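You operate a simulated robot arm through the tools that you are given. There is no shell and no other tool.

The job below is to be done with a simulated two-armed robot. You get a single attempt, and the scene is never put back.

TASK
Pile pink, yellow, then blue cloths in the jig and square the pile.

The check looks at the end state, three seconds after you hand in, the way a careful person would. Anything else that was tipped, shoved, dropped, spilled or broken makes it a failure. Flat cloth is picked up by pressing the open fingertips on it (5 to 10 N) and closing them slowly along it; thin cloth reads only 2 to 8 mm in the jaws.

THE ROBOT
Two 7-joint arms with fingered hands on one trunk that stands fixed in place. Base frame: the origin is at the foot of the trunk, x ahead of it, y to its left, z up. Lengths are in mm, angles in degrees, forces in N, time in s.
The left shoulder is at [50, 214, 869], the right one opposite. With the tool pointing down near the work surface each hand reaches from about 160 to 840 mm from the base axis, measured 20 degrees to its own side. Payload 3 kg a hand.
The TCP of each hand is the grasp point between the finger pads, 26 mm short of the fingertips. In the tool frame z runs along the fingers and y along their closing line. The gripper opens to 132 mm; its body begins 73 mm behind the TCP. The gripper is a hand of 3 fingers: y runs from the thumb to the fingers, the wrist lies at [0, 0, -229] in the tool frame, and closing takes about 1.5 s.
Orientation is that of the tool frame in the base frame, as a unit quaternion [w, x, y, z]. With the fingers straight down and closing along the base's y, the tool's x points along the base's -x, its y along +y and its z along -z.

THE INTERFACE
- The arms move only by the tool nudge_tool. It takes "left_series", "right_series" or both (then of equal length, played together; a hand with none holds still); each is a list of rows, each a list of 6 numbers: the shift along the base's x, y, z in mm, then the turn, a rotation vector about the base's x, y, z in degrees. In form: [[dx, dy, dz, ax, ay, az], ...]. A call has 1 to 20 rows; each row shifts and turns the commanded pose from where the row before left it. "left_jaw" and "right_jaw" are, for a hand that has rows, the closure in counts, from 0 (fully open) to 255 (shut), set as the call begins (left out, the last holds). Each row takes 0.2 s and may step no farther than 50 mm and 8.6 degrees from the row before; otherwise, or with a gripper value out of range, the whole call is refused. Where a pose cannot be reached the arm comes as near as it can. A force on the tool above 40 N (or 10 N above the force at the start of the call, whichever is more), or a blocked arm, ends the call early, and 0.2 s more pass. The fingers move at their own pace (about 72 mm/s each) and stop on an object; they squeeze with about 24 N. The grip force told is the motor's: it shows also when the fingers shut on nothing. Time passes only in rows, and 0.2 s behind the last, so rows that do not move let the fingers close. The reply holds the time, the measured pose of the TCP, the force on the tool along the base axes, the opening and the grip force, in the units named above and with some noise, with the torque about the TCP (base axes, N m) and any sound that the robot's microphone picked up.
- Cameras (640 x 400 px; columns grow to the right, rows downward): "scene" is now at [18.4, -55.4, 1511.1]; the picture's right is [-0.64, -0.77, 0.00], its down [-0.44, 0.37, -0.82] and it looks along [0.63, -0.52, -0.57] (base axes); focal length 323 px, centre (320, 200). "left" rides on the left gripper at [-62, 3, -92] in its tool frame; the picture's right is [-0.05, -1.00, 0.00], its down [0.83, -0.04, -0.56] and it looks along [0.55, -0.03, 0.83] (tool axes); focal length 230 px, centre (320, 200). "right" rides on the right gripper at [62, 3, -92] in its tool frame; the picture's right is [-0.05, 1.00, 0.00], its down [-0.83, -0.04, -0.56] and it looks along [-0.55, -0.03, 0.83] (tool axes); focal length 230 px, centre (320, 200). There is no depth. A picture from a camera that has moved, and an enlarged one, comes with that camera's place and axes in the base frame and with its lens.
- camera(camera): a new picture of that camera. No time passes.
- finger_targets(finger1, finger2, thumb_bend, hand): sets how far each is bent, from 0 (flat) to 100 (curled in); at 30 the hand is open as for a grip, at 70 the pads meet at the TCP. One left out holds its place. A second passes; each finger stops where it meets its share of the squeeze, and holds until it gets a number again. A gripper value or a shape takes the hand back. It gives what a move gives, with no picture; readings hold the bend of each and the force on the fingers (four entries, about 0 where the hand has none), thumb and palm.
- set_grasp(shape, hand): the hand has 3 fingers and takes this shape, open, in about a second: jaw (thumb against the fingers, like two jaws); tri (thumb and two fingers); tip (a fingertip pinch); poke (one finger out to press); point (the index stretched); flat (the hand flat); cup (the hand cupped); fist (a fist). The gripper value then closes the fingers along that shape, each until it touches; the sizes above hold for jaw. It gives what a move gives, with no picture.
- aim_head(pan, tilt): turns the head with the scene camera to pan (to the left, within 86 degrees either way) and tilt (down, from -29 to 69), counted from straight ahead of the robot. It gives what a move gives.
- close_up(camera, box): a new picture of the part [left, top, right, bottom] of that camera's present view, enlarged. No time passes.
- sign_off(): hands the job in; it is judged then, once.

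Places have to be worked out from the pictures, the camera data and where the tool is seen. Open the grippers and draw the arms clear of the work before you hand the job in, unless the task says otherwise.

The tools are called after "Request:" as a command line: name --argument value ..., lists and objects as JSON in quotes. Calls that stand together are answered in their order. nudge_tool: Moves the arms, as the interface text tells. Its arguments: {"type":"object","properties":{"left_series":{"type":"array","items":{"type":"array","items":{"type":"number"}}},"left_jaw":{"type":"number"},"right_series":{"type":"array","items":{"type":"array","items":{"type":"number"}}},"right_jaw":{"type":"number"}},"required":[]} The other tools are called the same way: set_grasp (shape, hand) gives the hand a shape; finger_targets (finger1, finger2, thumb_bend, hand) moves the fingers one by one; aim_head (pan, tilt) turns the head that bears the scene camera; camera (camera) takes a picture; close_up (camera, box) takes an enlarged picture of a part of a camera's view; sign_off () hands the job in.

At the start:

```text
t: 0.0
left_tcp_pos: [530.1, -56.6, 1139.9]
left_ee_rot: [0.0, 0.207, 0.978, 0.0]
left_force: [0.4, -0.3, 0.0]
left_moment: [0.0, 0.01, 0.05]
left_grip_width: 131.8
left_grip_force: 0.0
left_shape: jaw
left_bend: [30.0, 30.0, 30.0]
left_finger forces: [0.0, 0.0, 0.0, 0.0, 0.0, 0.0]
right_tcp_pos: [350.8, -401.4, 1239.9]
right_ee_rot: [0.001, 0.207, 0.978, 0.0]
right_force: [-0.2, -0.7, -0.1]
right_moment: [-0.03, -0.01, -0.02]
right_grip_width: 131.9
right_grip_force: 0.0
right_shape: jaw
right_bend: [30.0, 30.0, 30.0]
right_finger forces: [0.0, 0.0, 0.0, 0.1, 0.0, 0.1]
head pan, tilt (commanded): [-39.8, 35.1]
```

scene: 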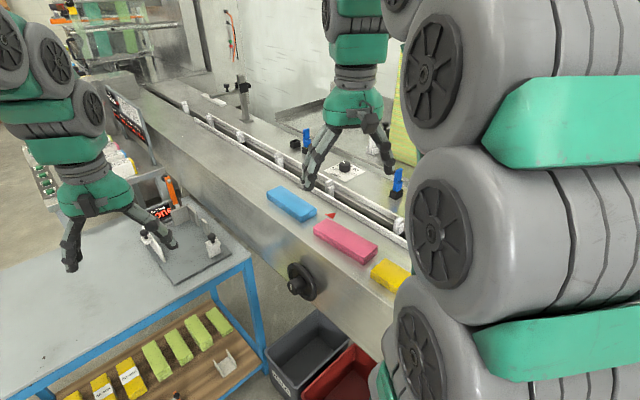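
right: 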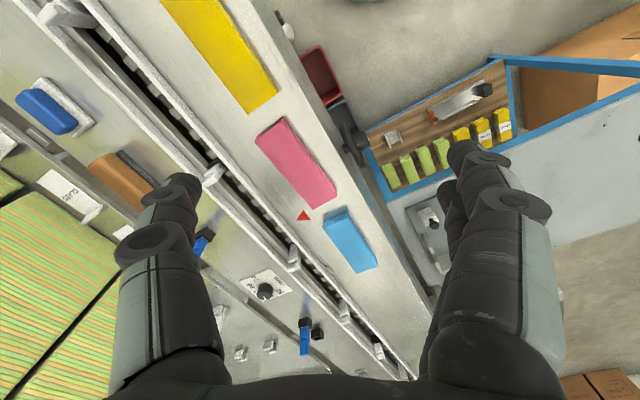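
left: 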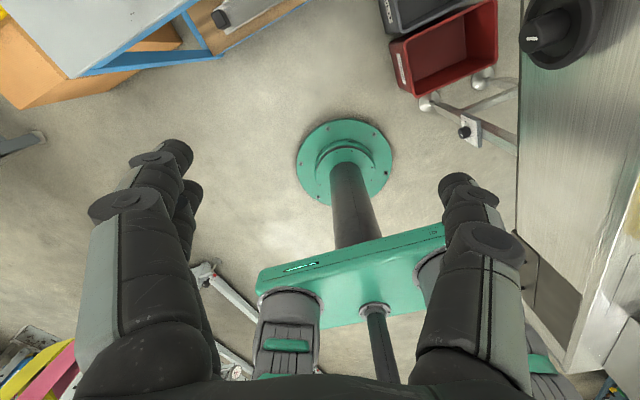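

The opening pictures show folded blue, pink and yellow cloths on a steel ledge and what looks like a jig on the blue bench. I take enlarged views to learn what is what before moving.

Request:
close_up --camera "scene" --box '[100, 160, 300, 300]'

Request:
close_up --camera "scene" --box '[240, 150, 440, 290]'

Request:
close_up --camera "right" --box '[340, 60, 540, 260]'

```text
2.86 times, centred on (200, 230) of scene
camera zoom: at [18.4, -55.4, 1511.1], right [-0.64, -0.77, 0.0], down [-0.44, 0.37, -0.82], along [0.63, -0.52, -0.57], focal length 924 px, centre (663, 114)
```

zoom: 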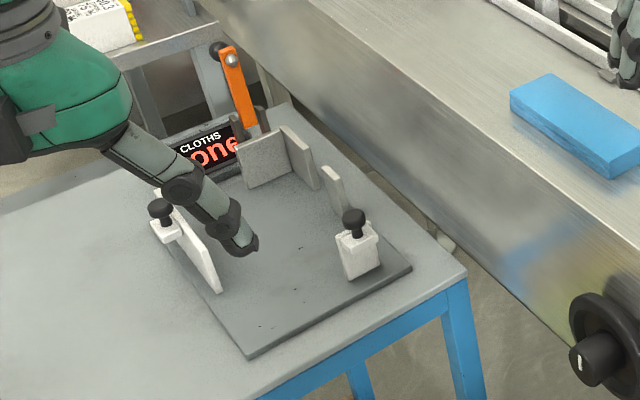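

```text
2.86 times, centred on (340, 220) of scene
camera zoom: at [18.4, -55.4, 1511.1], right [-0.64, -0.77, 0.0], down [-0.44, 0.37, -0.82], along [0.63, -0.52, -0.57], focal length 924 px, centre (263, 143)
```

zoom: 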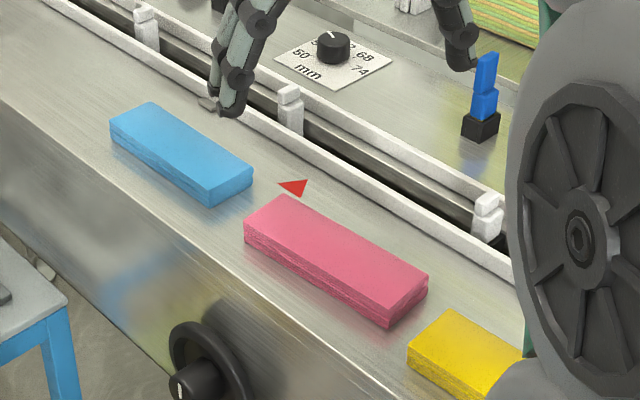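

```text
2.00 times, centred on (440, 160) of right
camera zoom: at [297.0, -373.6, 1332.6], right [0.45, 0.89, 0.0], down [0.74, -0.37, 0.56], along [0.5, -0.25, -0.83], focal length 460 px, centre (80, 280)
```

zoom: 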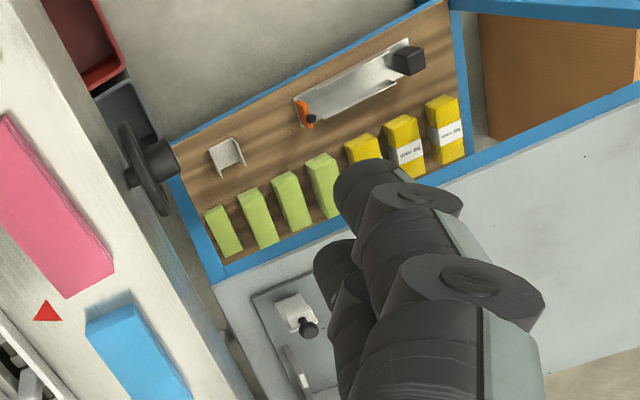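

The sign by the jig reads "CLOTHS ... one", the coloured blocks on the machine look more like thick bars/stacks, and the left camera hints at yellow/pink material lower left. I look closer at the sign and then pan the head around.

Request:
close_up --camera "scene" --box '[130, 170, 230, 240]'

Request:
close_up --camera "left" --box '[0, 280, 160, 400]'

Request:
close_up --camera "scene" --box '[0, 0, 240, 220]'

Request:
aim_head --pan 0 --tilt 45

Request:
camera --camera "scene"

```text
5.71 times, centred on (180, 205) of scene
camera zoom: at [18.4, -55.4, 1511.1], right [-0.64, -0.77, 0.0], down [-0.44, 0.37, -0.82], along [0.63, -0.52, -0.57], focal length 1847 px, centre (1120, 171)
```

zoom: 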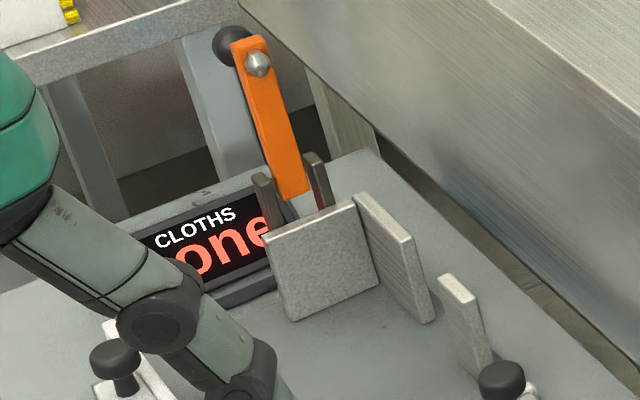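

```text
3.33 times, centred on (80, 340) of left
camera zoom: at [588.0, -77.9, 1232.1], right [-0.36, -0.93, 0.0], down [-0.78, 0.3, 0.56], along [-0.52, 0.2, -0.83], focal length 767 px, centre (1120, -267)
```

zoom: 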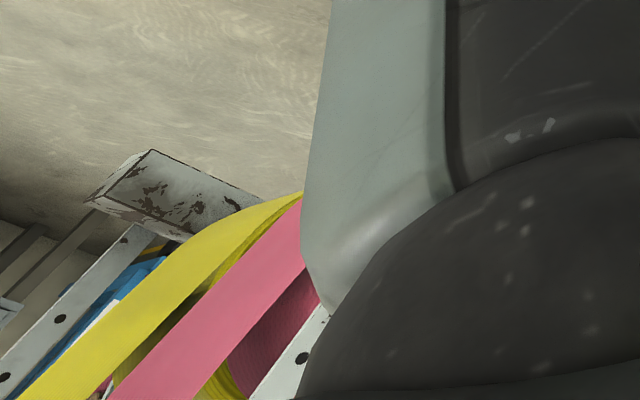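

```text
1.82 times, centred on (120, 110) of scene
camera zoom: at [18.4, -55.4, 1511.1], right [-0.64, -0.77, 0.0], down [-0.44, 0.37, -0.82], along [0.63, -0.52, -0.57], focal length 588 px, centre (684, 364)
```

zoom: 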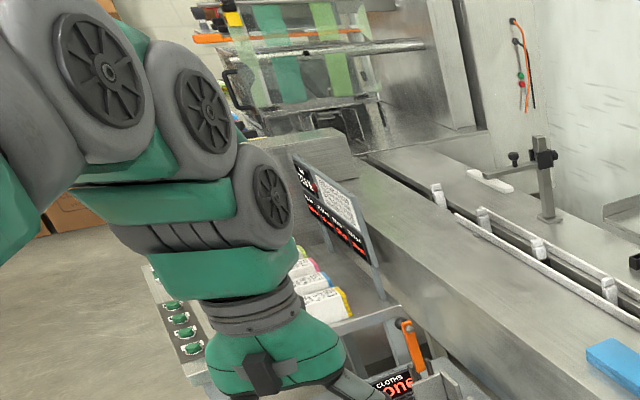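

```text
t: 1.1
left_tcp_pos: [529.9, -56.2, 1140.0]
left_ee_rot: [-0.001, 0.207, 0.978, 0.0]
left_force: [0.4, 0.3, -0.3]
left_moment: [0.03, 0.0, -0.05]
left_grip_width: 131.6
left_grip_force: 0.1
left_shape: jaw
left_bend: [30.0, 30.0, 30.0]
left_finger forces: [0.0, 0.1, 0.0, 0.0, 0.0, 0.1]
right_tcp_pos: [351.5, -400.7, 1239.4]
right_ee_rot: [0.0, 0.206, 0.979, -0.001]
right_force: [-0.3, 0.0, -0.1]
right_moment: [0.03, -0.04, 0.0]
right_grip_width: 132.2
right_grip_force: 0.1
right_shape: jaw
right_bend: [30.0, 30.0, 30.0]
right_finger forces: [0.0, 0.0, 0.1, 0.0, 0.1, 0.0]
head pan, tilt (commanded): [0.0, 45.0]
```

```text
taken
camera scene: at [32.1, 0.9, 1496.4], right [0.0, -1.0, 0.0], down [-0.71, 0.0, -0.71], along [0.71, 0.0, -0.71], focal length 323 px, centre (320, 200)
```

scene: 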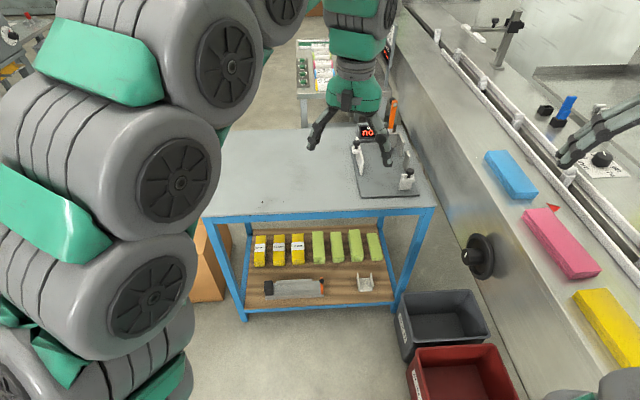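

The bench jig's display seems to read "none" with the jig empty. I zoom in on the jig and the machine's own display before doing anything.

Request:
close_up --camera "scene" --box '[330, 90, 440, 210]'

Request:
close_up --camera "scene" --box '[460, 120, 640, 300]'

Request:
aim_head --pan -55 --tilt 40

Request:
camera --camera "scene"

```text
3.33 times, centred on (385, 150) of scene
camera zoom: at [32.1, 0.9, 1496.4], right [0.0, -1.0, 0.0], down [-0.71, 0.0, -0.71], along [0.71, 0.0, -0.71], focal length 1077 px, centre (103, 367)
```

zoom: 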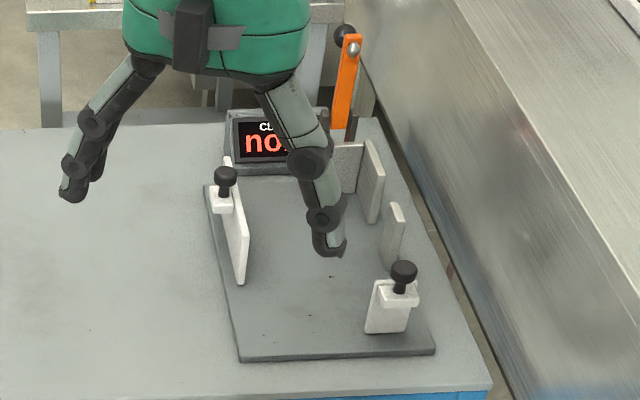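

```text
2.22 times, centred on (550, 210) of scene
camera zoom: at [32.1, 0.9, 1496.4], right [0.0, -1.0, 0.0], down [-0.71, 0.0, -0.71], along [0.71, 0.0, -0.71], focal length 718 px, centre (-191, 178)
```

zoom: 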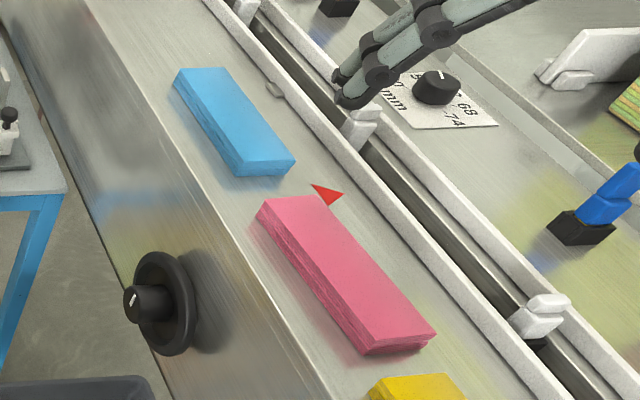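

```text
t: 2.3
left_tcp_pos: [530.6, -55.1, 1140.1]
left_ee_rot: [0.0, 0.206, 0.979, 0.0]
left_force: [0.0, -0.1, -0.1]
left_moment: [0.0, 0.03, -0.01]
left_grip_width: 132.1
left_grip_force: 0.1
left_shape: jaw
left_bend: [30.0, 30.0, 30.0]
left_finger forces: [0.0, 0.0, 0.0, 0.0, 0.1, 0.0]
right_tcp_pos: [351.5, -401.7, 1240.7]
right_ee_rot: [-0.001, 0.206, 0.979, 0.0]
right_force: [0.1, -1.1, 0.5]
right_moment: [0.0, 0.02, 0.0]
right_grip_width: 132.0
right_grip_force: 0.0
right_shape: jaw
right_bend: [30.0, 30.0, 30.0]
right_finger forces: [0.0, 0.0, 0.0, 0.1, 0.0, 0.0]
head pan, tilt (commanded): [-55.0, 40.0]
```

```text
taken
camera scene: at [-0.4, -68.6, 1503.6], right [-0.82, -0.57, 0.0], down [-0.37, 0.53, -0.77], along [0.44, -0.63, -0.64], focal length 323 px, centre (320, 200)
```

scene: 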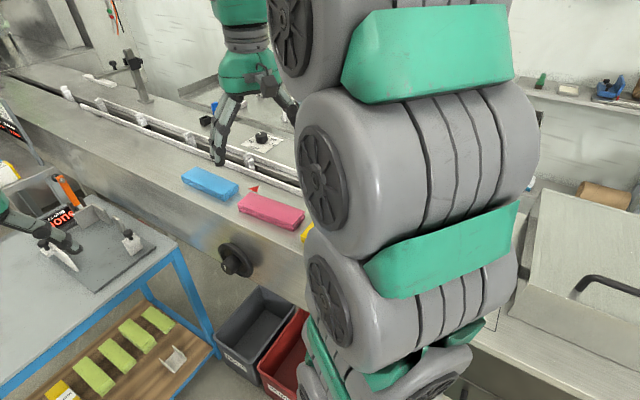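

The jig is a grey plate with two fixed grey walls, two white stops with black knobs, an orange lever and a display reading "none". I turn the head to read the other board on the machine and to view the right side.

Request:
aim_head --pan -20 --tilt 30

Request:
camera --camera "scene"

Request:
close_up --camera "scene" --box '[220, 60, 420, 260]'

```text
t: 3.3
left_tcp_pos: [529.5, -55.7, 1139.7]
left_ee_rot: [-0.001, 0.206, 0.979, 0.0]
left_force: [-0.5, -0.6, 0.1]
left_moment: [0.01, 0.02, -0.02]
left_grip_width: 131.8
left_grip_force: 0.0
left_shape: jaw
left_bend: [30.0, 30.0, 30.0]
left_finger forces: [0.1, 0.0, 0.1, 0.1, 0.0, 0.1]
right_tcp_pos: [352.1, -400.9, 1241.3]
right_ee_rot: [0.0, 0.206, 0.979, -0.001]
right_force: [-0.6, 0.3, 0.7]
right_moment: [0.0, -0.01, -0.04]
right_grip_width: 131.9
right_grip_force: 0.1
right_shape: jaw
right_bend: [30.0, 30.0, 30.0]
right_finger forces: [0.0, 0.0, 0.0, 0.0, 0.0, 0.1]
head pan, tilt (commanded): [-20.0, 30.0]
```

```text
taken
camera scene: at [35.8, -30.0, 1518.9], right [-0.34, -0.94, 0.0], down [-0.47, 0.17, -0.87], along [0.81, -0.3, -0.5], focal length 323 px, centre (320, 200)
```

scene: 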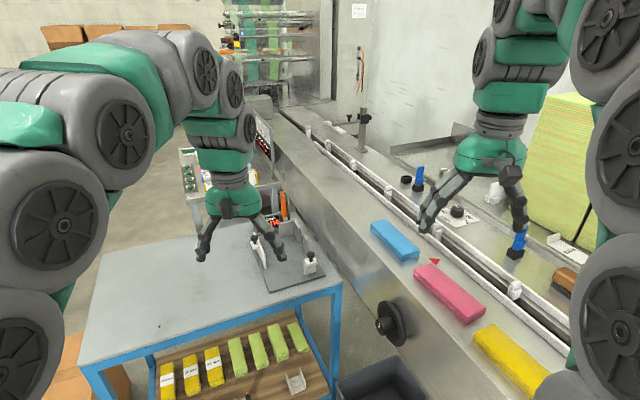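

```text
2.00 times, centred on (320, 160) of scene
camera zoom: at [35.8, -30.0, 1518.9], right [-0.34, -0.94, 0.0], down [-0.47, 0.17, -0.87], along [0.81, -0.3, -0.5], focal length 646 px, centre (320, 280)
```

zoom: 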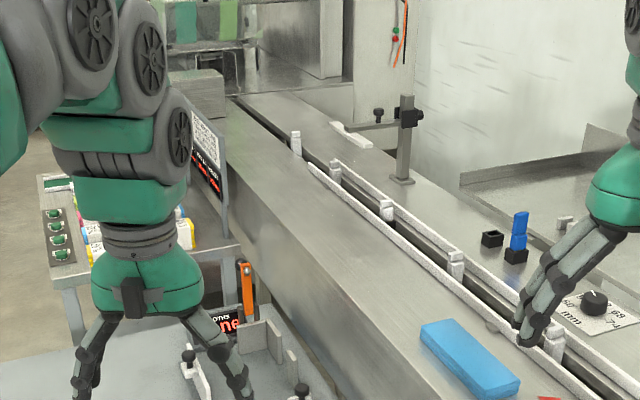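

The machine board is seen almost edge-on; I zoom in hard to try to read it, and also at the jig from here.

Request:
close_up --camera "scene" --box '[250, 105, 290, 170]'

Request:
close_up --camera "scene" --box '[240, 180, 340, 300]'

Request:
close_up --camera "scene" --box '[350, 200, 580, 400]'

```text
6.15 times, centred on (270, 138) of scene
camera zoom: at [35.8, -30.0, 1518.9], right [-0.34, -0.94, 0.0], down [-0.47, 0.17, -0.87], along [0.81, -0.3, -0.5], focal length 1989 px, centre (628, 585)
```

zoom: 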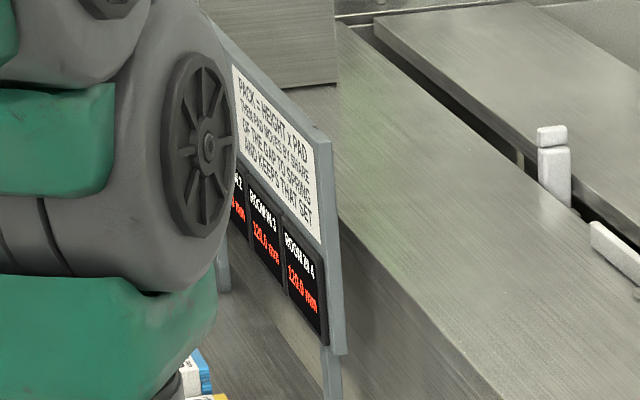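

```text
3.33 times, centred on (290, 240) of scene
camera zoom: at [35.8, -30.0, 1518.9], right [-0.34, -0.94, 0.0], down [-0.47, 0.17, -0.87], along [0.81, -0.3, -0.5], focal length 1077 px, centre (420, 67)
```

zoom: 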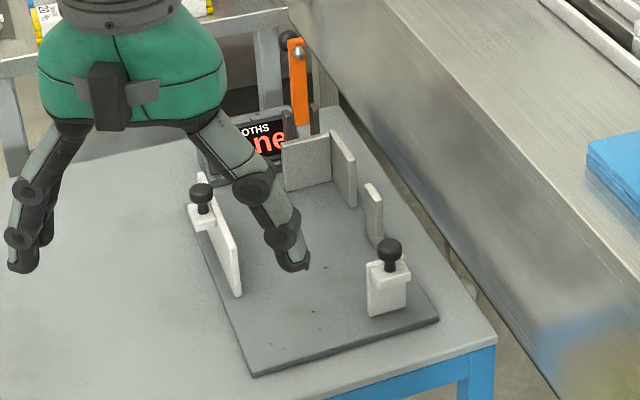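

```text
2.00 times, centred on (465, 300) of scene
camera zoom: at [35.8, -30.0, 1518.9], right [-0.34, -0.94, 0.0], down [-0.47, 0.17, -0.87], along [0.81, -0.3, -0.5], focal length 646 px, centre (30, 0)
```

zoom: 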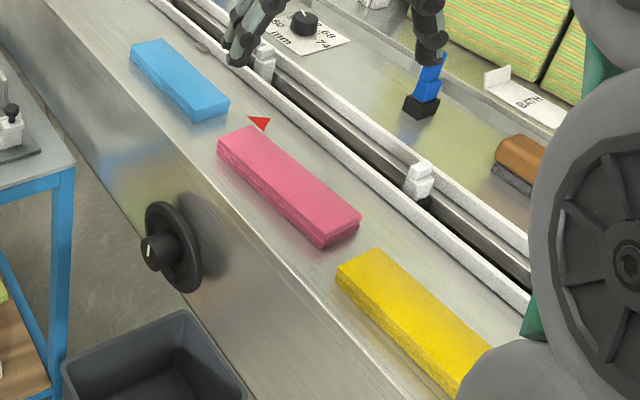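

Triangulating the right-camera and head views puts the machine deck near z≈948 (red triangle ≈ [551,-542]) and the bench near z≈742, with the jig from about x=780 to 1060, y=-120 to -320. I first draw the left arm back out of the view, and then bring the right camera over toward the jig.

Request:
nudge_tool --left_series '[[-25, 42, 0, 0, 0, 0], [-25, 42, 0, 0, 0, 0], [-25, 42, 0, 0, 0, 0], [-25, 42, 0, 0, 0, 0], [-25, 42, 0, 0, 0, 0], [-25, 42, 0, 0, 0, 0], [-25, 42, 0, 0, 0, 0]]'

Request:
camera --camera "scene"

Request:
close_up --camera "scene" --box '[230, 170, 350, 310]'

```text
t: 4.9
left_tcp_pos: [355.1, 239.1, 1141.3]
left_ee_rot: [0.0, 0.206, 0.979, 0.0]
left_force: [0.4, 0.8, 0.2]
left_moment: [0.04, 0.01, -0.02]
left_grip_width: 132.0
left_grip_force: 0.0
left_shape: jaw
left_bend: [30.0, 30.0, 30.0]
left_finger forces: [0.1, 0.0, 0.0, 0.1, 0.0, 0.0]
right_tcp_pos: [353.2, -401.3, 1240.6]
right_ee_rot: [0.0, 0.205, 0.979, 0.001]
right_force: [-0.6, 0.5, -0.5]
right_moment: [0.02, 0.01, 0.0]
right_grip_width: 131.8
right_grip_force: 0.1
right_shape: jaw
right_bend: [30.0, 30.0, 30.0]
right_finger forces: [0.0, 0.0, 0.0, 0.0, 0.0, 0.0]
head pan, tilt (commanded): [-20.0, 30.0]
```

```text
taken
camera scene: at [35.8, -29.9, 1519.0], right [-0.34, -0.94, 0.0], down [-0.47, 0.17, -0.87], along [0.81, -0.3, -0.5], focal length 323 px, centre (320, 200)
```

scene: 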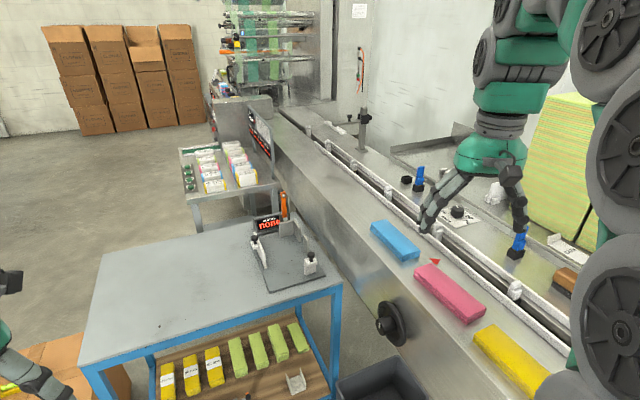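

```text
2.86 times, centred on (290, 240) of scene
camera zoom: at [35.8, -29.9, 1519.0], right [-0.34, -0.94, 0.0], down [-0.47, 0.17, -0.87], along [0.81, -0.3, -0.5], focal length 924 px, centre (406, 86)
```

zoom: 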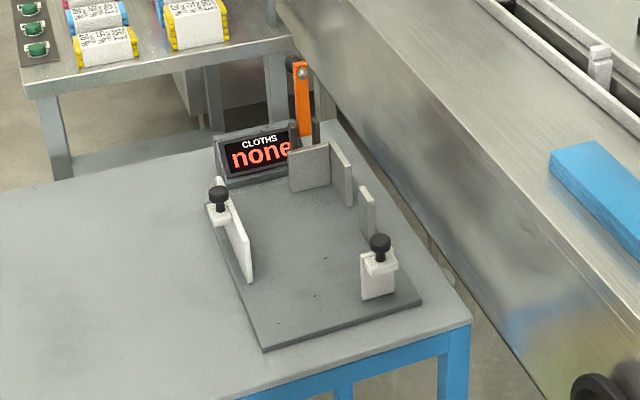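

The display clearly reads "CLOTHS none" and the jig is unobstructed. I bring the right hand over so its camera sees the jig from a second viewpoint.

Request:
nudge_tool --right_series '[[25, 25, -10, 0, 0, 0], [25, 25, -10, 0, 0, 0], [25, 25, -10, 0, 0, 0], [25, 25, -10, 0, 0, 0], [30, 20, -20, 0, 0, 8], [30, 20, -20, 0, 0, 8], [30, 15, -20, 0, 0, 8], [30, 15, -20, 0, 0, 0], [20, 5, -20, 0, 0, 0], [0, 0, 0, 0, 0, 0]]'

Request:
camera --camera "right"

Request:
camera --camera "scene"

```text
t: 7.1
left_tcp_pos: [354.8, 238.5, 1138.8]
left_ee_rot: [0.0, 0.206, 0.979, 0.0]
left_force: [0.7, -0.5, 0.3]
left_moment: [-0.01, 0.02, -0.01]
left_grip_width: 131.8
left_grip_force: 0.1
left_shape: jaw
left_bend: [30.0, 30.0, 30.0]
left_finger forces: [0.0, 0.0, 0.0, 0.0, 0.1, 0.0]
right_tcp_pos: [592.3, -226.8, 1099.6]
right_ee_rot: [0.0, -0.001, 1.0, 0.0]
right_force: [-0.2, 0.0, -0.4]
right_moment: [0.01, 0.03, 0.04]
right_grip_width: 131.8
right_grip_force: 0.1
right_shape: jaw
right_bend: [30.0, 30.0, 30.0]
right_finger forces: [0.0, 0.1, 0.0, 0.0, 0.1, 0.1]
head pan, tilt (commanded): [-20.0, 30.0]
```

```text
taken
camera right: at [530.3, -223.6, 1192.0], right [0.05, 1.0, 0.0], down [0.83, -0.04, 0.56], along [0.55, -0.03, -0.83], focal length 230 px, centre (320, 200)
```

right: 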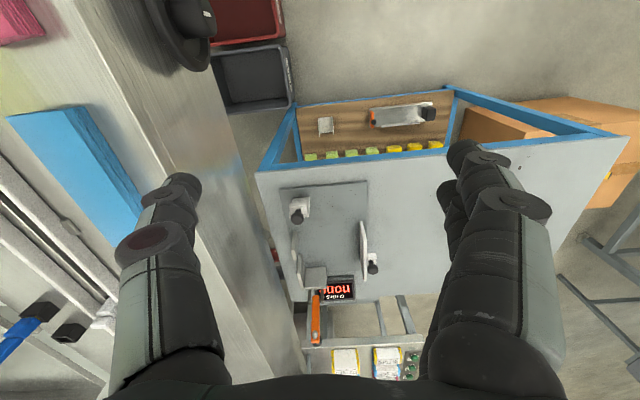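

```text
taken
camera scene: at [35.8, -29.9, 1519.0], right [-0.34, -0.94, 0.0], down [-0.47, 0.17, -0.87], along [0.81, -0.3, -0.5], focal length 323 px, centre (320, 200)
```

scene: 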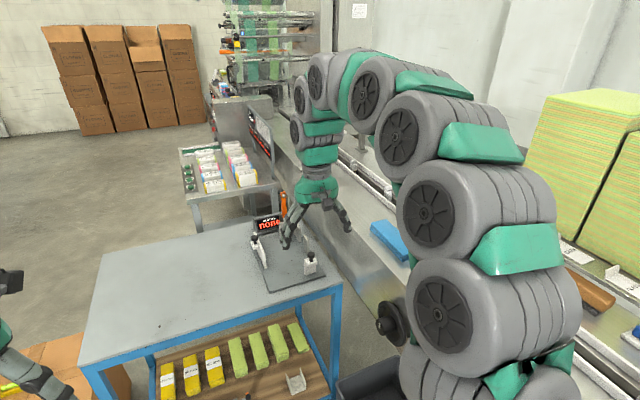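

The right camera now sees the whole jig from above. I enlarge that part to triangulate the jig features.

Request:
close_up --camera "right" --box '[250, 165, 410, 345]'

Request:
close_up --camera "right" --box '[0, 60, 200, 260]'

Request:
close_up --camera "scene" --box '[235, 180, 345, 300]'

```text
2.22 times, centred on (330, 255) of right
camera zoom: at [530.3, -223.6, 1192.0], right [0.05, 1.0, 0.0], down [0.83, -0.04, 0.56], along [0.55, -0.03, -0.83], focal length 511 px, centre (298, 78)
```

zoom: 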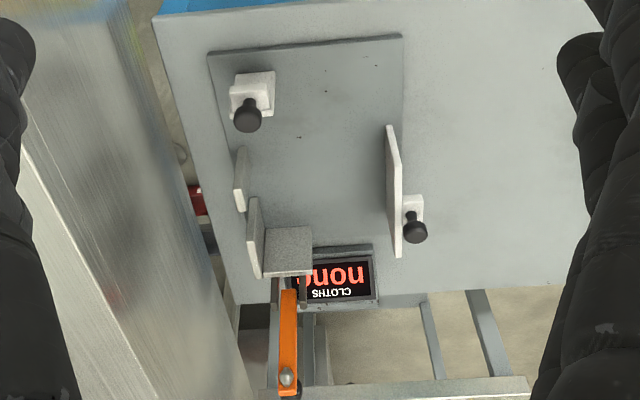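

```text
2.00 times, centred on (100, 160) of right
camera zoom: at [530.3, -223.6, 1192.0], right [0.05, 1.0, 0.0], down [0.83, -0.04, 0.56], along [0.55, -0.03, -0.83], focal length 460 px, centre (760, 280)
```

zoom: 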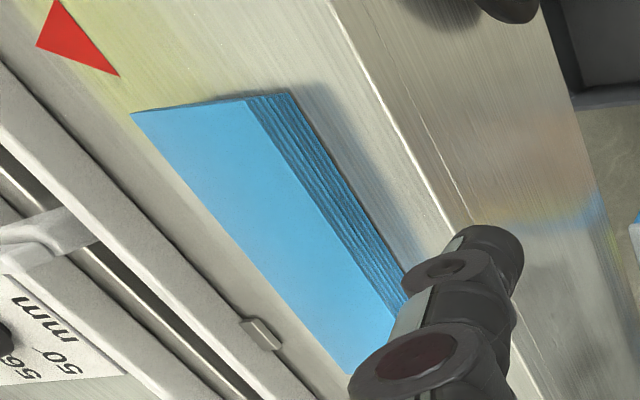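

```text
3.33 times, centred on (290, 240) of scene
camera zoom: at [35.8, -29.9, 1519.0], right [-0.34, -0.94, 0.0], down [-0.47, 0.17, -0.87], along [0.81, -0.3, -0.5], focal length 1077 px, centre (420, 67)
```

zoom: 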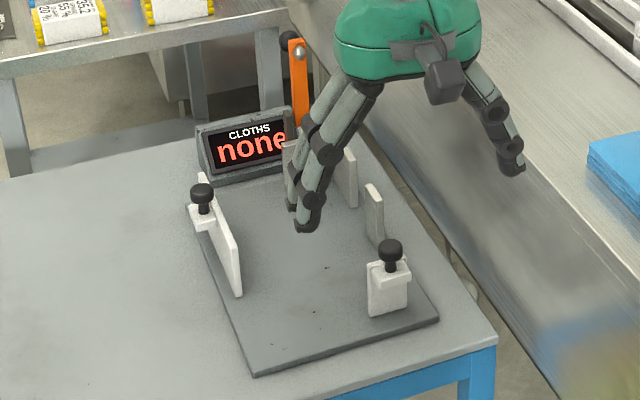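

Plate top comes out at z≈757 and the bench at ≈745, with the jig interior about x=830..1040. I zoom further into each jig element.

Request:
close_up --camera "right" --box '[285, 180, 345, 225]'

Request:
close_up --camera "right" --box '[285, 220, 345, 265]'

Request:
close_up --camera "right" --box '[285, 260, 345, 305]'

Request:
close_up --camera "right" --box '[340, 210, 400, 290]'

Request:
close_up --camera "right" --box '[290, 275, 350, 350]'

```text
8.89 times, centred on (315, 202) of right
camera zoom: at [530.3, -223.6, 1192.0], right [0.05, 1.0, 0.0], down [0.83, -0.04, 0.56], along [0.55, -0.03, -0.83], focal length 2045 px, centre (364, 178)
```

zoom: 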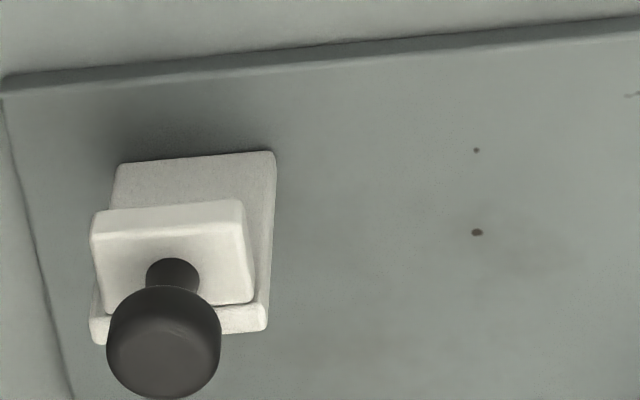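

```text
8.89 times, centred on (315, 242) of right
camera zoom: at [530.3, -223.6, 1192.0], right [0.05, 1.0, 0.0], down [0.83, -0.04, 0.56], along [0.55, -0.03, -0.83], focal length 2045 px, centre (364, -178)
```

zoom: 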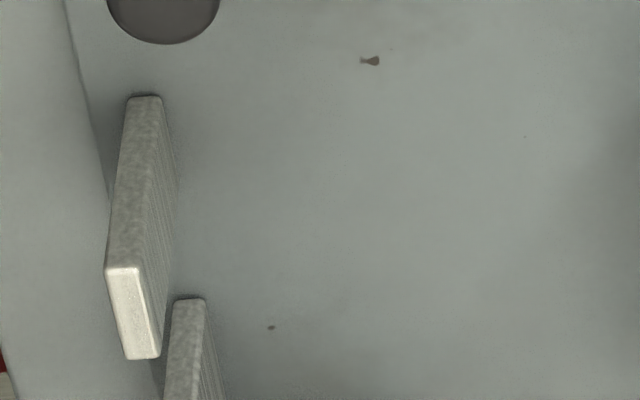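

```text
8.89 times, centred on (315, 282) of right
camera zoom: at [530.3, -223.6, 1192.0], right [0.05, 1.0, 0.0], down [0.83, -0.04, 0.56], along [0.55, -0.03, -0.83], focal length 2045 px, centre (364, -533)
```

zoom: 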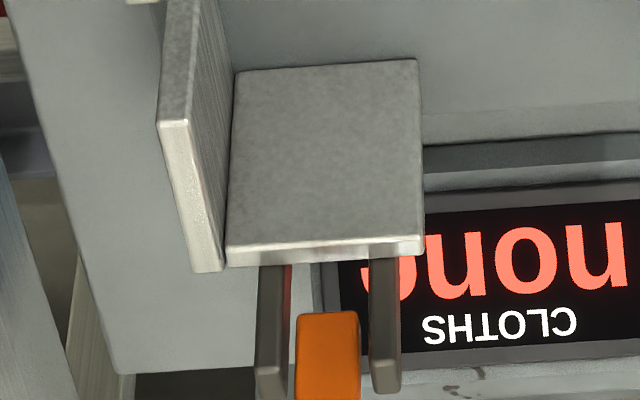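

```text
5.00 times, centred on (370, 250) of right
camera zoom: at [530.3, -223.6, 1192.0], right [0.05, 1.0, 0.0], down [0.83, -0.04, 0.56], along [0.55, -0.03, -0.83], focal length 1150 px, centre (70, -50)
```

zoom: 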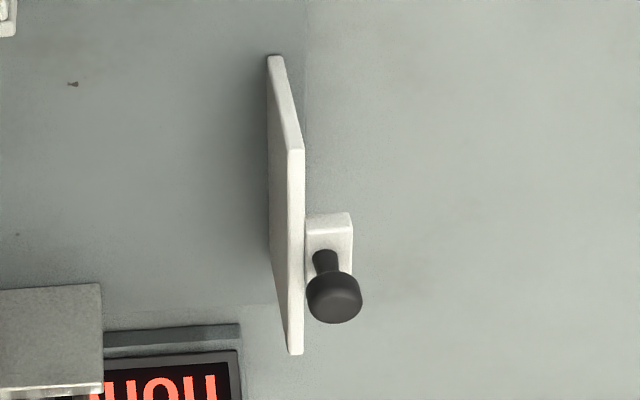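

```text
5.33 times, centred on (320, 312) of right
camera zoom: at [530.3, -223.6, 1192.0], right [0.05, 1.0, 0.0], down [0.83, -0.04, 0.56], along [0.55, -0.03, -0.83], focal length 1227 px, centre (320, -400)
```

zoom: 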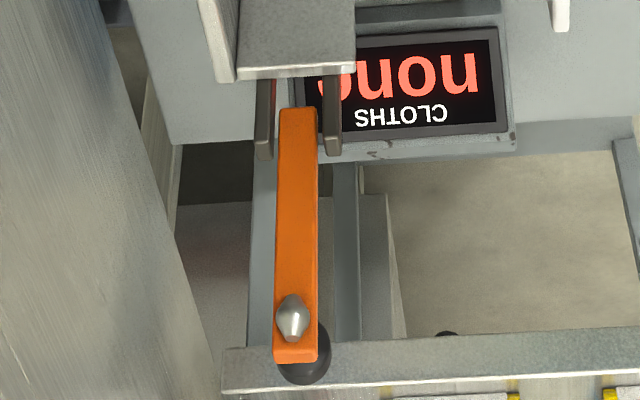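

From the zooms I make out: fixed grey side walls at y≈-299..-293 (x 912–1063), grey back wall at x≈1051, a white left fence at y≈-142 and a white front stop at x≈812–820, all about 64 mm tall; cloths are about 160×56×25 mm. The jig is far out, so I test in free air whether the hand can be yawed 180° (so the camera box ends on the upper side when tilting forward).

Request:
nudge_tool --right_series '[[0, 0, 0, 0, 0, 8.5], [0, 0, 0, 0, 0, 8.5], [0, 0, 0, 0, 0, 8.5], [0, 0, 0, 0, 0, 8.5], [0, 0, 0, 0, 0, 8.5], [0, 0, 0, 0, 0, 8.5], [0, 0, 0, 0, 0, 8.5], [0, 0, 0, 0, 0, 8.5], [0, 0, 0, 0, 0, 8.5], [0, 0, 0, 0, 0, 8.5], [0, 0, 0, 0, 0, 5], [0, 0, 0, 0, 0, 0]]'

```text
t: 9.7
left_tcp_pos: [356.5, 238.2, 1140.1]
left_ee_rot: [-0.001, 0.206, 0.979, 0.0]
left_force: [-0.2, -1.8, -0.2]
left_moment: [-0.02, -0.03, 0.0]
left_grip_width: 131.7
left_grip_force: 0.1
left_shape: jaw
left_bend: [30.0, 30.0, 30.0]
left_finger forces: [0.0, 0.0, 0.0, 0.0, 0.1, 0.0]
right_tcp_pos: [591.4, -225.2, 1100.1]
right_ee_rot: [0.0, 0.709, -0.705, 0.0]
right_force: [-0.3, 0.6, -0.4]
right_moment: [0.02, -0.02, 0.03]
right_grip_width: 131.6
right_grip_force: 0.1
right_shape: jaw
right_bend: [30.0, 30.0, 30.0]
right_finger forces: [0.1, 0.0, 0.1, 0.0, 0.1, 0.0]
head pan, tilt (commanded): [-20.0, 30.0]
```

Yaw +90° is reached without trouble. I continue toward 180°.

Request:
nudge_tool --right_series '[[0, 0, 0, 0, 0, 8.5], [0, 0, 0, 0, 0, 8.5], [0, 0, 0, 0, 0, 8.5], [0, 0, 0, 0, 0, 8.5], [0, 0, 0, 0, 0, 8.5], [0, 0, 0, 0, 0, 8.5], [0, 0, 0, 0, 0, 8.5], [0, 0, 0, 0, 0, 8.5], [0, 0, 0, 0, 0, 8.5], [0, 0, 0, 0, 0, 8.5], [0, 0, 0, 0, 0, 5], [0, 0, 0, 0, 0, 0]]'

Request:
camera --camera "scene"

Request:
camera --camera "right"

```text
t: 12.3
left_tcp_pos: [355.8, 238.5, 1139.9]
left_ee_rot: [0.0, 0.206, 0.979, -0.001]
left_force: [0.0, -0.6, 0.4]
left_moment: [-0.02, 0.04, 0.03]
left_grip_width: 131.8
left_grip_force: 0.0
left_shape: jaw
left_bend: [30.0, 30.0, 30.0]
left_finger forces: [0.1, 0.1, 0.1, 0.0, 0.1, 0.0]
right_tcp_pos: [255.5, -12.5, 1121.8]
right_ee_rot: [-0.001, 1.0, 0.001, 0.001]
right_force: [0.2, 0.1, 0.2]
right_moment: [-0.03, 0.06, -0.01]
right_grip_width: 132.0
right_grip_force: 0.1
right_shape: jaw
right_bend: [30.0, 30.0, 30.0]
right_finger forces: [0.0, 0.1, 0.0, 0.0, 0.0, 0.0]
right hand out of reach, approached as far as the arm can: row 1, 2, 3, 4, 5, 6, 7, 8, 9, 10, 11
head pan, tilt (commanded): [-20.0, 30.0]
```

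```text
taken
camera scene: at [35.8, -29.9, 1519.0], right [-0.34, -0.94, 0.0], down [-0.47, 0.17, -0.87], along [0.81, -0.3, -0.5], focal length 323 px, centre (320, 200)
```

scene: 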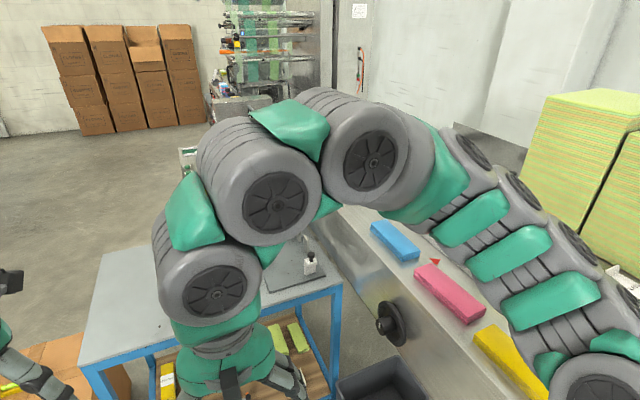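

```text
taken
camera right: at [316.5, -16.7, 1213.5], right [-0.05, -1.0, 0.0], down [-0.83, 0.04, 0.55], along [-0.55, 0.03, -0.83], focal length 230 px, centre (320, 200)
```

right: 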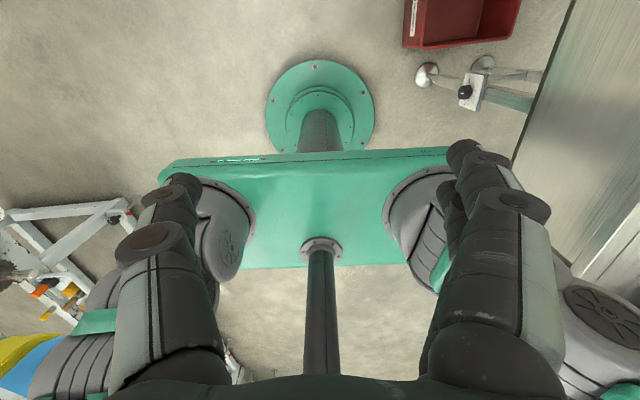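

Yaw +180° cannot be reached out there (wrist limit). I turn back to 0° and test the other sense.

Request:
nudge_tool --right_series '[[0, 0, 0, 0, 0, -8.5], [0, 0, 0, 0, 0, -8.5], [0, 0, 0, 0, 0, -8.5], [0, 0, 0, 0, 0, -8.5], [0, 0, 0, 0, 0, -8.5], [0, 0, 0, 0, 0, -8.5], [0, 0, 0, 0, 0, -8.5], [0, 0, 0, 0, 0, -8.5], [0, 0, 0, 0, 0, -8.5], [0, 0, 0, 0, 0, -8.5], [0, 0, 0, 0, 0, -8.5], [0, 0, 0, 0, 0, -8.5], [0, 0, 0, 0, 0, -8.5], [0, 0, 0, 0, 0, -8.5], [0, 0, 0, 0, 0, -8.5], [0, 0, 0, 0, 0, -8.5], [0, 0, 0, 0, 0, -8.5], [0, 0, 0, 0, 0, -8.5], [0, 0, 0, 0, 0, -8.5], [0, 0, 0, 0, 0, -8.5]]'

Request:
nudge_tool --right_series '[[0, 0, 0, 0, 0, -8.5], [0, 0, 0, 0, 0, -8.5], [0, 0, 0, 0, 0, -8.5], [0, 0, 0, 0, 0, -8.5], [0, 0, 0, 0, 0, -8.5], [0, 0, 0, 0, 0, -8.5], [0, 0, 0, 0, 0, -8.5], [0, 0, 0, 0, 0, -8.5], [0, 0, 0, 0, 0, -8.5], [0, 0, 0, 0, 0, -8.5], [0, 0, 0, 0, 0, -8.5], [0, 0, 0, 0, 0, 0]]'

```text
t: 16.5
left_tcp_pos: [354.3, 238.4, 1140.2]
left_ee_rot: [0.0, 0.207, 0.978, 0.0]
left_force: [-1.4, -0.3, -0.5]
left_moment: [0.03, 0.01, -0.02]
left_grip_width: 132.0
left_grip_force: 0.0
left_shape: jaw
left_bend: [30.0, 30.0, 30.0]
left_finger forces: [0.1, 0.1, 0.0, 0.0, 0.0, 0.1]
right_tcp_pos: [255.0, -13.3, 1121.5]
right_ee_rot: [0.0, -0.087, 0.996, 0.0]
right_force: [-0.7, 0.2, -0.4]
right_moment: [0.02, 0.01, 0.01]
right_grip_width: 132.1
right_grip_force: 0.0
right_shape: jaw
right_bend: [30.0, 30.0, 30.0]
right_finger forces: [0.0, 0.0, 0.1, 0.0, 0.0, 0.0]
head pan, tilt (commanded): [-20.0, 30.0]
```

```text
t: 19.1
left_tcp_pos: [355.6, 239.0, 1140.1]
left_ee_rot: [-0.001, 0.206, 0.978, 0.0]
left_force: [0.3, 0.1, 0.1]
left_moment: [-0.03, -0.01, 0.01]
left_grip_width: 132.1
left_grip_force: 0.0
left_shape: jaw
left_bend: [30.0, 30.0, 30.0]
left_finger forces: [0.0, 0.1, 0.0, 0.1, 0.0, 0.0]
right_tcp_pos: [255.9, -14.3, 1120.9]
right_ee_rot: [0.0, 0.666, 0.746, -0.001]
right_force: [0.3, -0.2, -0.1]
right_moment: [0.02, 0.0, -0.01]
right_grip_width: 131.7
right_grip_force: 0.1
right_shape: jaw
right_bend: [30.0, 30.0, 30.0]
right_finger forces: [0.0, 0.0, 0.0, 0.1, 0.0, 0.0]
head pan, tilt (commanded): [-20.0, 30.0]
```

The position command was reset near the body, so I move the right hand back out to about [590,-227,1100] and then test yaw toward -180°.

Request:
nudge_tool --right_series '[[37, -24, -2, 0, 0, 0], [37, -24, -2, 0, 0, 0], [37, -24, -2, 0, 0, 0], [37, -24, -2, 0, 0, 0], [37, -24, -2, 0, 0, 0], [37, -24, -2, 0, 0, 0], [37, -24, -2, 0, 0, 0], [37, -24, -2, 0, 0, 0], [37, -24, -2, 0, 0, 0], [0, 0, 0, 0, 0, 0]]'

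Request:
nudge_tool --right_series '[[0, 0, 0, 0, 0, -8.5], [0, 0, 0, 0, 0, -8.5], [0, 0, 0, 0, 0, -8.5], [0, 0, 0, 0, 0, -8.5], [0, 0, 0, 0, 0, 0]]'

```text
t: 21.3
left_tcp_pos: [355.1, 238.8, 1140.8]
left_ee_rot: [0.001, 0.206, 0.978, 0.0]
left_force: [-0.1, 0.1, 0.4]
left_moment: [0.01, 0.01, -0.02]
left_grip_width: 132.0
left_grip_force: 0.0
left_shape: jaw
left_bend: [30.0, 30.0, 30.0]
left_finger forces: [0.1, 0.0, 0.0, 0.0, 0.0, 0.0]
right_tcp_pos: [588.7, -230.0, 1101.9]
right_ee_rot: [-0.001, 0.665, 0.747, 0.0]
right_force: [-0.3, 0.2, 0.0]
right_moment: [-0.03, -0.01, 0.0]
right_grip_width: 132.1
right_grip_force: 0.0
right_shape: jaw
right_bend: [30.0, 30.0, 30.0]
right_finger forces: [0.0, 0.1, 0.0, 0.0, 0.0, 0.0]
head pan, tilt (commanded): [-20.0, 30.0]
```

```text
t: 22.5
left_tcp_pos: [356.0, 238.8, 1140.0]
left_ee_rot: [0.0, 0.207, 0.978, 0.001]
left_force: [-0.5, 0.0, 0.1]
left_moment: [0.0, -0.03, -0.01]
left_grip_width: 132.0
left_grip_force: 0.1
left_shape: jaw
left_bend: [30.0, 30.0, 30.0]
left_finger forces: [0.0, 0.0, 0.0, 0.0, 0.0, 0.1]
right_tcp_pos: [588.6, -229.0, 1102.7]
right_ee_rot: [0.0, 0.855, 0.519, 0.0]
right_force: [0.2, 0.5, 0.6]
right_moment: [0.02, -0.01, 0.0]
right_grip_width: 132.0
right_grip_force: 0.1
right_shape: jaw
right_bend: [30.0, 30.0, 30.0]
right_finger forces: [0.1, 0.0, 0.0, 0.0, 0.0, 0.1]
head pan, tilt (commanded): [-20.0, 30.0]
```

Yaw -117° holds. I go on in small steps toward -180°.

Request:
nudge_tool --right_series '[[0, 0, 0, 0, 0, -8.5], [0, 0, 0, 0, 0, -8.5], [0, 0, 0, 0, 0, -8.5], [0, 0, 0, 0, 0, 0]]'

Request:
nudge_tool --right_series '[[0, 0, 0, 0, 0, -8.5], [0, 0, 0, 0, 0, -8.5], [0, 0, 0, 0, 0, 0]]'

```text
t: 23.5
left_tcp_pos: [355.8, 238.8, 1139.9]
left_ee_rot: [0.001, 0.206, 0.979, 0.0]
left_force: [0.2, 0.0, 0.0]
left_moment: [-0.03, -0.01, 0.0]
left_grip_width: 131.7
left_grip_force: 0.0
left_shape: jaw
left_bend: [30.0, 30.0, 30.0]
left_finger forces: [0.0, 0.0, 0.0, 0.0, 0.0, 0.1]
right_tcp_pos: [588.3, -229.3, 1104.2]
right_ee_rot: [0.0, 0.948, 0.318, 0.0]
right_force: [-0.3, -0.2, 0.1]
right_moment: [0.01, 0.04, 0.02]
right_grip_width: 131.8
right_grip_force: 0.1
right_shape: jaw
right_bend: [30.0, 30.0, 30.0]
right_finger forces: [0.0, 0.0, 0.1, 0.1, 0.0, 0.0]
head pan, tilt (commanded): [-20.0, 30.0]
```

```text
t: 24.3
left_tcp_pos: [354.8, 238.3, 1140.4]
left_ee_rot: [0.0, 0.207, 0.978, 0.0]
left_force: [0.2, -0.3, 0.0]
left_moment: [0.0, -0.01, -0.02]
left_grip_width: 131.7
left_grip_force: 0.0
left_shape: jaw
left_bend: [30.0, 30.0, 30.0]
left_finger forces: [0.1, 0.0, 0.1, 0.0, 0.0, 0.0]
right_tcp_pos: [588.7, -229.1, 1102.3]
right_ee_rot: [0.001, 0.985, 0.175, 0.0]
right_force: [0.1, 0.6, -0.2]
right_moment: [0.01, 0.03, 0.01]
right_grip_width: 131.9
right_grip_force: 0.0
right_shape: jaw
right_bend: [30.0, 30.0, 30.0]
right_finger forces: [0.0, 0.0, 0.0, 0.0, 0.1, 0.1]
head pan, tilt (commanded): [-20.0, 30.0]
```

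Now at -160° and still following. I take the last 20°.

Request:
nudge_tool --right_series '[[0, 0, 0, 0, 0, -7], [0, 0, 0, 0, 0, -7], [0, 0, 0, 0, 0, -3.5], [0, 0, 0, 0, 0, 0]]'

Request:
camera --camera "scene"

Request:
camera --camera "right"

```text
t: 25.3
left_tcp_pos: [354.0, 237.8, 1139.9]
left_ee_rot: [0.0, 0.206, 0.979, 0.0]
left_force: [0.0, -1.4, -1.2]
left_moment: [0.0, 0.0, 0.0]
left_grip_width: 132.1
left_grip_force: 0.0
left_shape: jaw
left_bend: [30.0, 30.0, 30.0]
left_finger forces: [0.1, 0.0, 0.0, 0.1, 0.0, 0.0]
right_tcp_pos: [588.2, -229.2, 1102.5]
right_ee_rot: [0.0, 1.0, 0.022, 0.0]
right_force: [0.2, 1.2, -0.1]
right_moment: [-0.01, 0.0, 0.01]
right_grip_width: 132.2
right_grip_force: 0.1
right_shape: jaw
right_bend: [30.0, 30.0, 30.0]
right_finger forces: [0.1, 0.1, 0.0, 0.0, 0.0, 0.0]
head pan, tilt (commanded): [-20.0, 30.0]
```

```text
taken
camera scene: at [35.8, -29.9, 1519.0], right [-0.34, -0.94, 0.0], down [-0.47, 0.17, -0.87], along [0.81, -0.3, -0.5], focal length 323 px, centre (320, 200)
```

scene: 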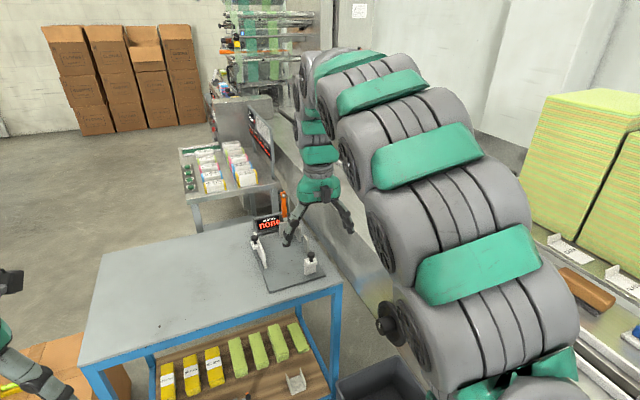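

```text
taken
camera right: at [650.2, -230.3, 1195.2], right [-0.01, -1.0, 0.0], down [-0.83, 0.01, 0.56], along [-0.56, 0.0, -0.83], focal length 230 px, centre (320, 200)
```

right: 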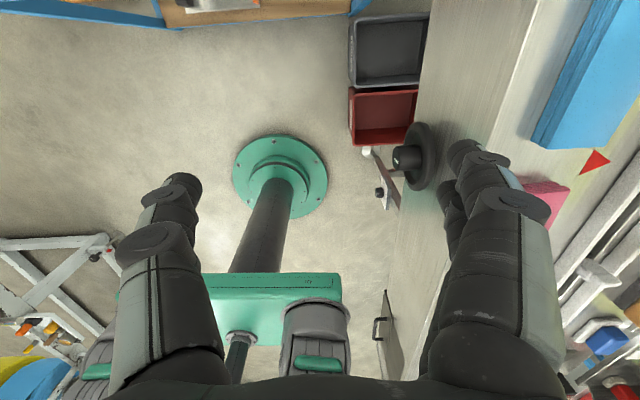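

Yaw -177.5° works via the negative sense, so the camera is now on the far side. Next I test reach over the jig with a 35° forward tilt, staying high above the stops (fingertips ≥ 875).

Request:
nudge_tool --right_series '[[36, 1, -20, 0, -4.4, 0], [36, 1, -20, 0, -4.4, 0], [36, 1, -25, 0, -4.4, 0], [36, 1, -25, 0, -4.4, 0], [36, 1, -25, 0, -4.4, 0], [36, 1, -25, 0, -4.4, 0], [36, 1, -25, 0, -4.4, 0], [36, 1, -25, 0, -4.4, 0], [0, 0, 0, 0, 0, 0]]'

Request:
camera --camera "right"

Request:
camera --camera "scene"

```text
t: 27.3
left_tcp_pos: [355.4, 239.0, 1139.2]
left_ee_rot: [0.0, 0.207, 0.978, 0.0]
left_force: [0.0, 0.2, -0.4]
left_moment: [-0.01, -0.04, 0.04]
left_grip_width: 131.8
left_grip_force: 0.1
left_shape: jaw
left_bend: [30.0, 30.0, 30.0]
left_finger forces: [0.0, 0.0, 0.0, 0.0, 0.0, 0.1]
right_tcp_pos: [876.2, -221.3, 912.6]
right_ee_rot: [0.007, 0.953, 0.023, 0.302]
right_force: [-0.4, 0.6, -0.1]
right_moment: [-0.01, -0.01, 0.01]
right_grip_width: 131.8
right_grip_force: 0.0
right_shape: jaw
right_bend: [30.0, 30.0, 30.0]
right_finger forces: [0.1, 0.0, 0.0, 0.1, 0.0, 0.1]
head pan, tilt (commanded): [-20.0, 30.0]
```

```text
taken
camera right: at [873.9, -222.9, 1024.2], right [0.0, -1.0, 0.0], down [-1.0, 0.0, -0.03], along [0.03, 0.0, -1.0], focal length 230 px, centre (320, 200)
```

right: 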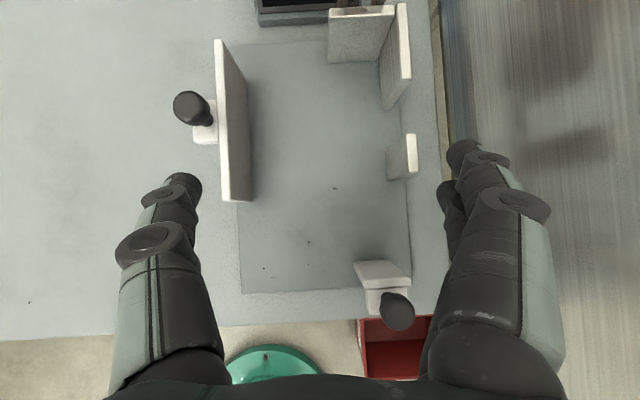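

```text
taken
camera scene: at [35.8, -29.9, 1518.9], right [-0.34, -0.94, 0.0], down [-0.47, 0.17, -0.87], along [0.81, -0.3, -0.5], focal length 323 px, centre (320, 200)
```

scene: 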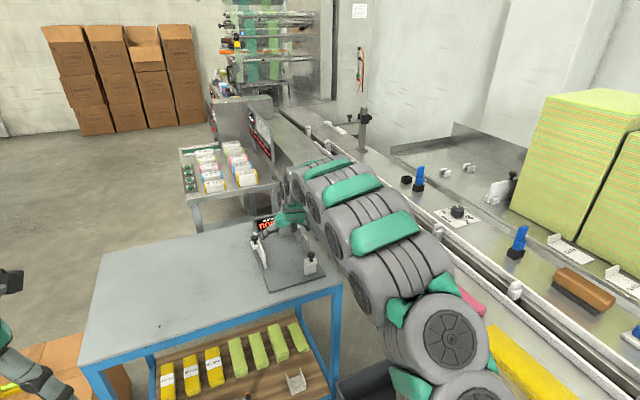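

The tilted pose reaches over the jig with the wrist camera looking straight down. I zoom in to check the jig details (whether the white stops slide) from above.

Request:
close_up --camera "right" --box '[160, 20, 280, 220]'

Request:
close_up --camera "right" --box '[300, 0, 460, 200]'

Request:
close_up --camera "right" --box '[300, 190, 460, 350]'

```text
2.00 times, centred on (220, 120) of right
camera zoom: at [873.9, -222.9, 1024.2], right [0.0, -1.0, 0.0], down [-1.0, 0.0, -0.03], along [0.03, 0.0, -1.0], focal length 460 px, centre (520, 360)
```

zoom: 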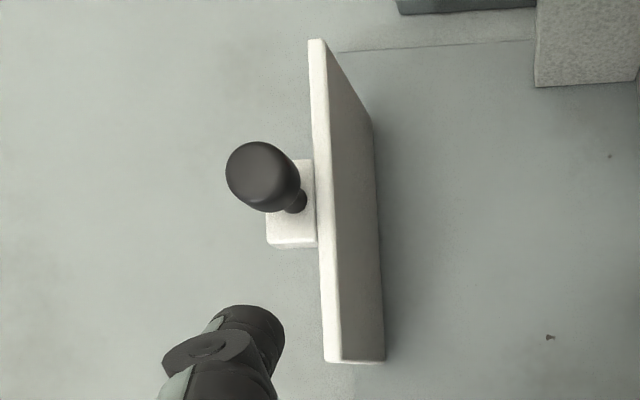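

```text
2.00 times, centred on (380, 100) of right
camera zoom: at [873.9, -222.9, 1024.2], right [0.0, -1.0, 0.0], down [-1.0, 0.0, -0.03], along [0.03, 0.0, -1.0], focal length 460 px, centre (200, 400)
```

zoom: 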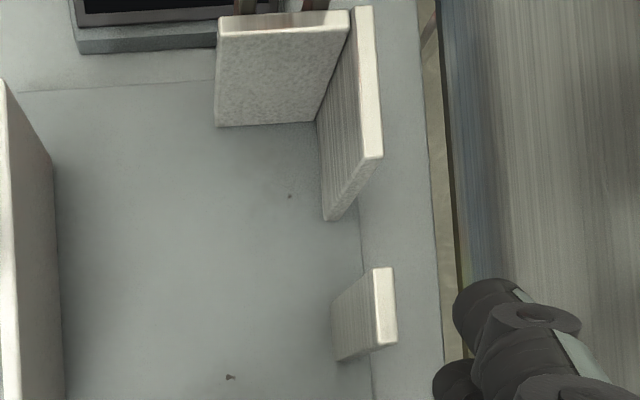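

```text
2.50 times, centred on (380, 270) of right
camera zoom: at [873.9, -222.9, 1024.2], right [0.0, -1.0, 0.0], down [-1.0, 0.0, -0.03], along [0.03, 0.0, -1.0], focal length 575 px, centre (170, 25)
```

zoom: 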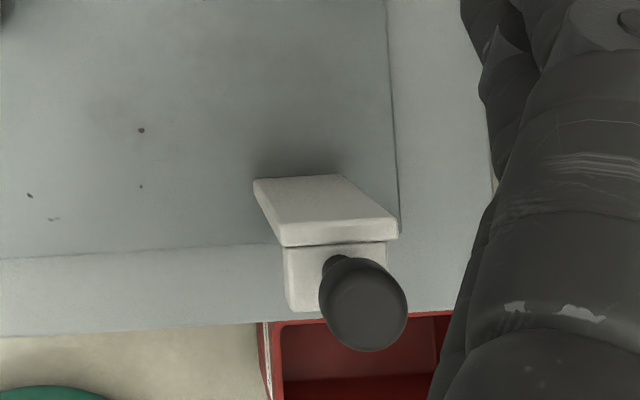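

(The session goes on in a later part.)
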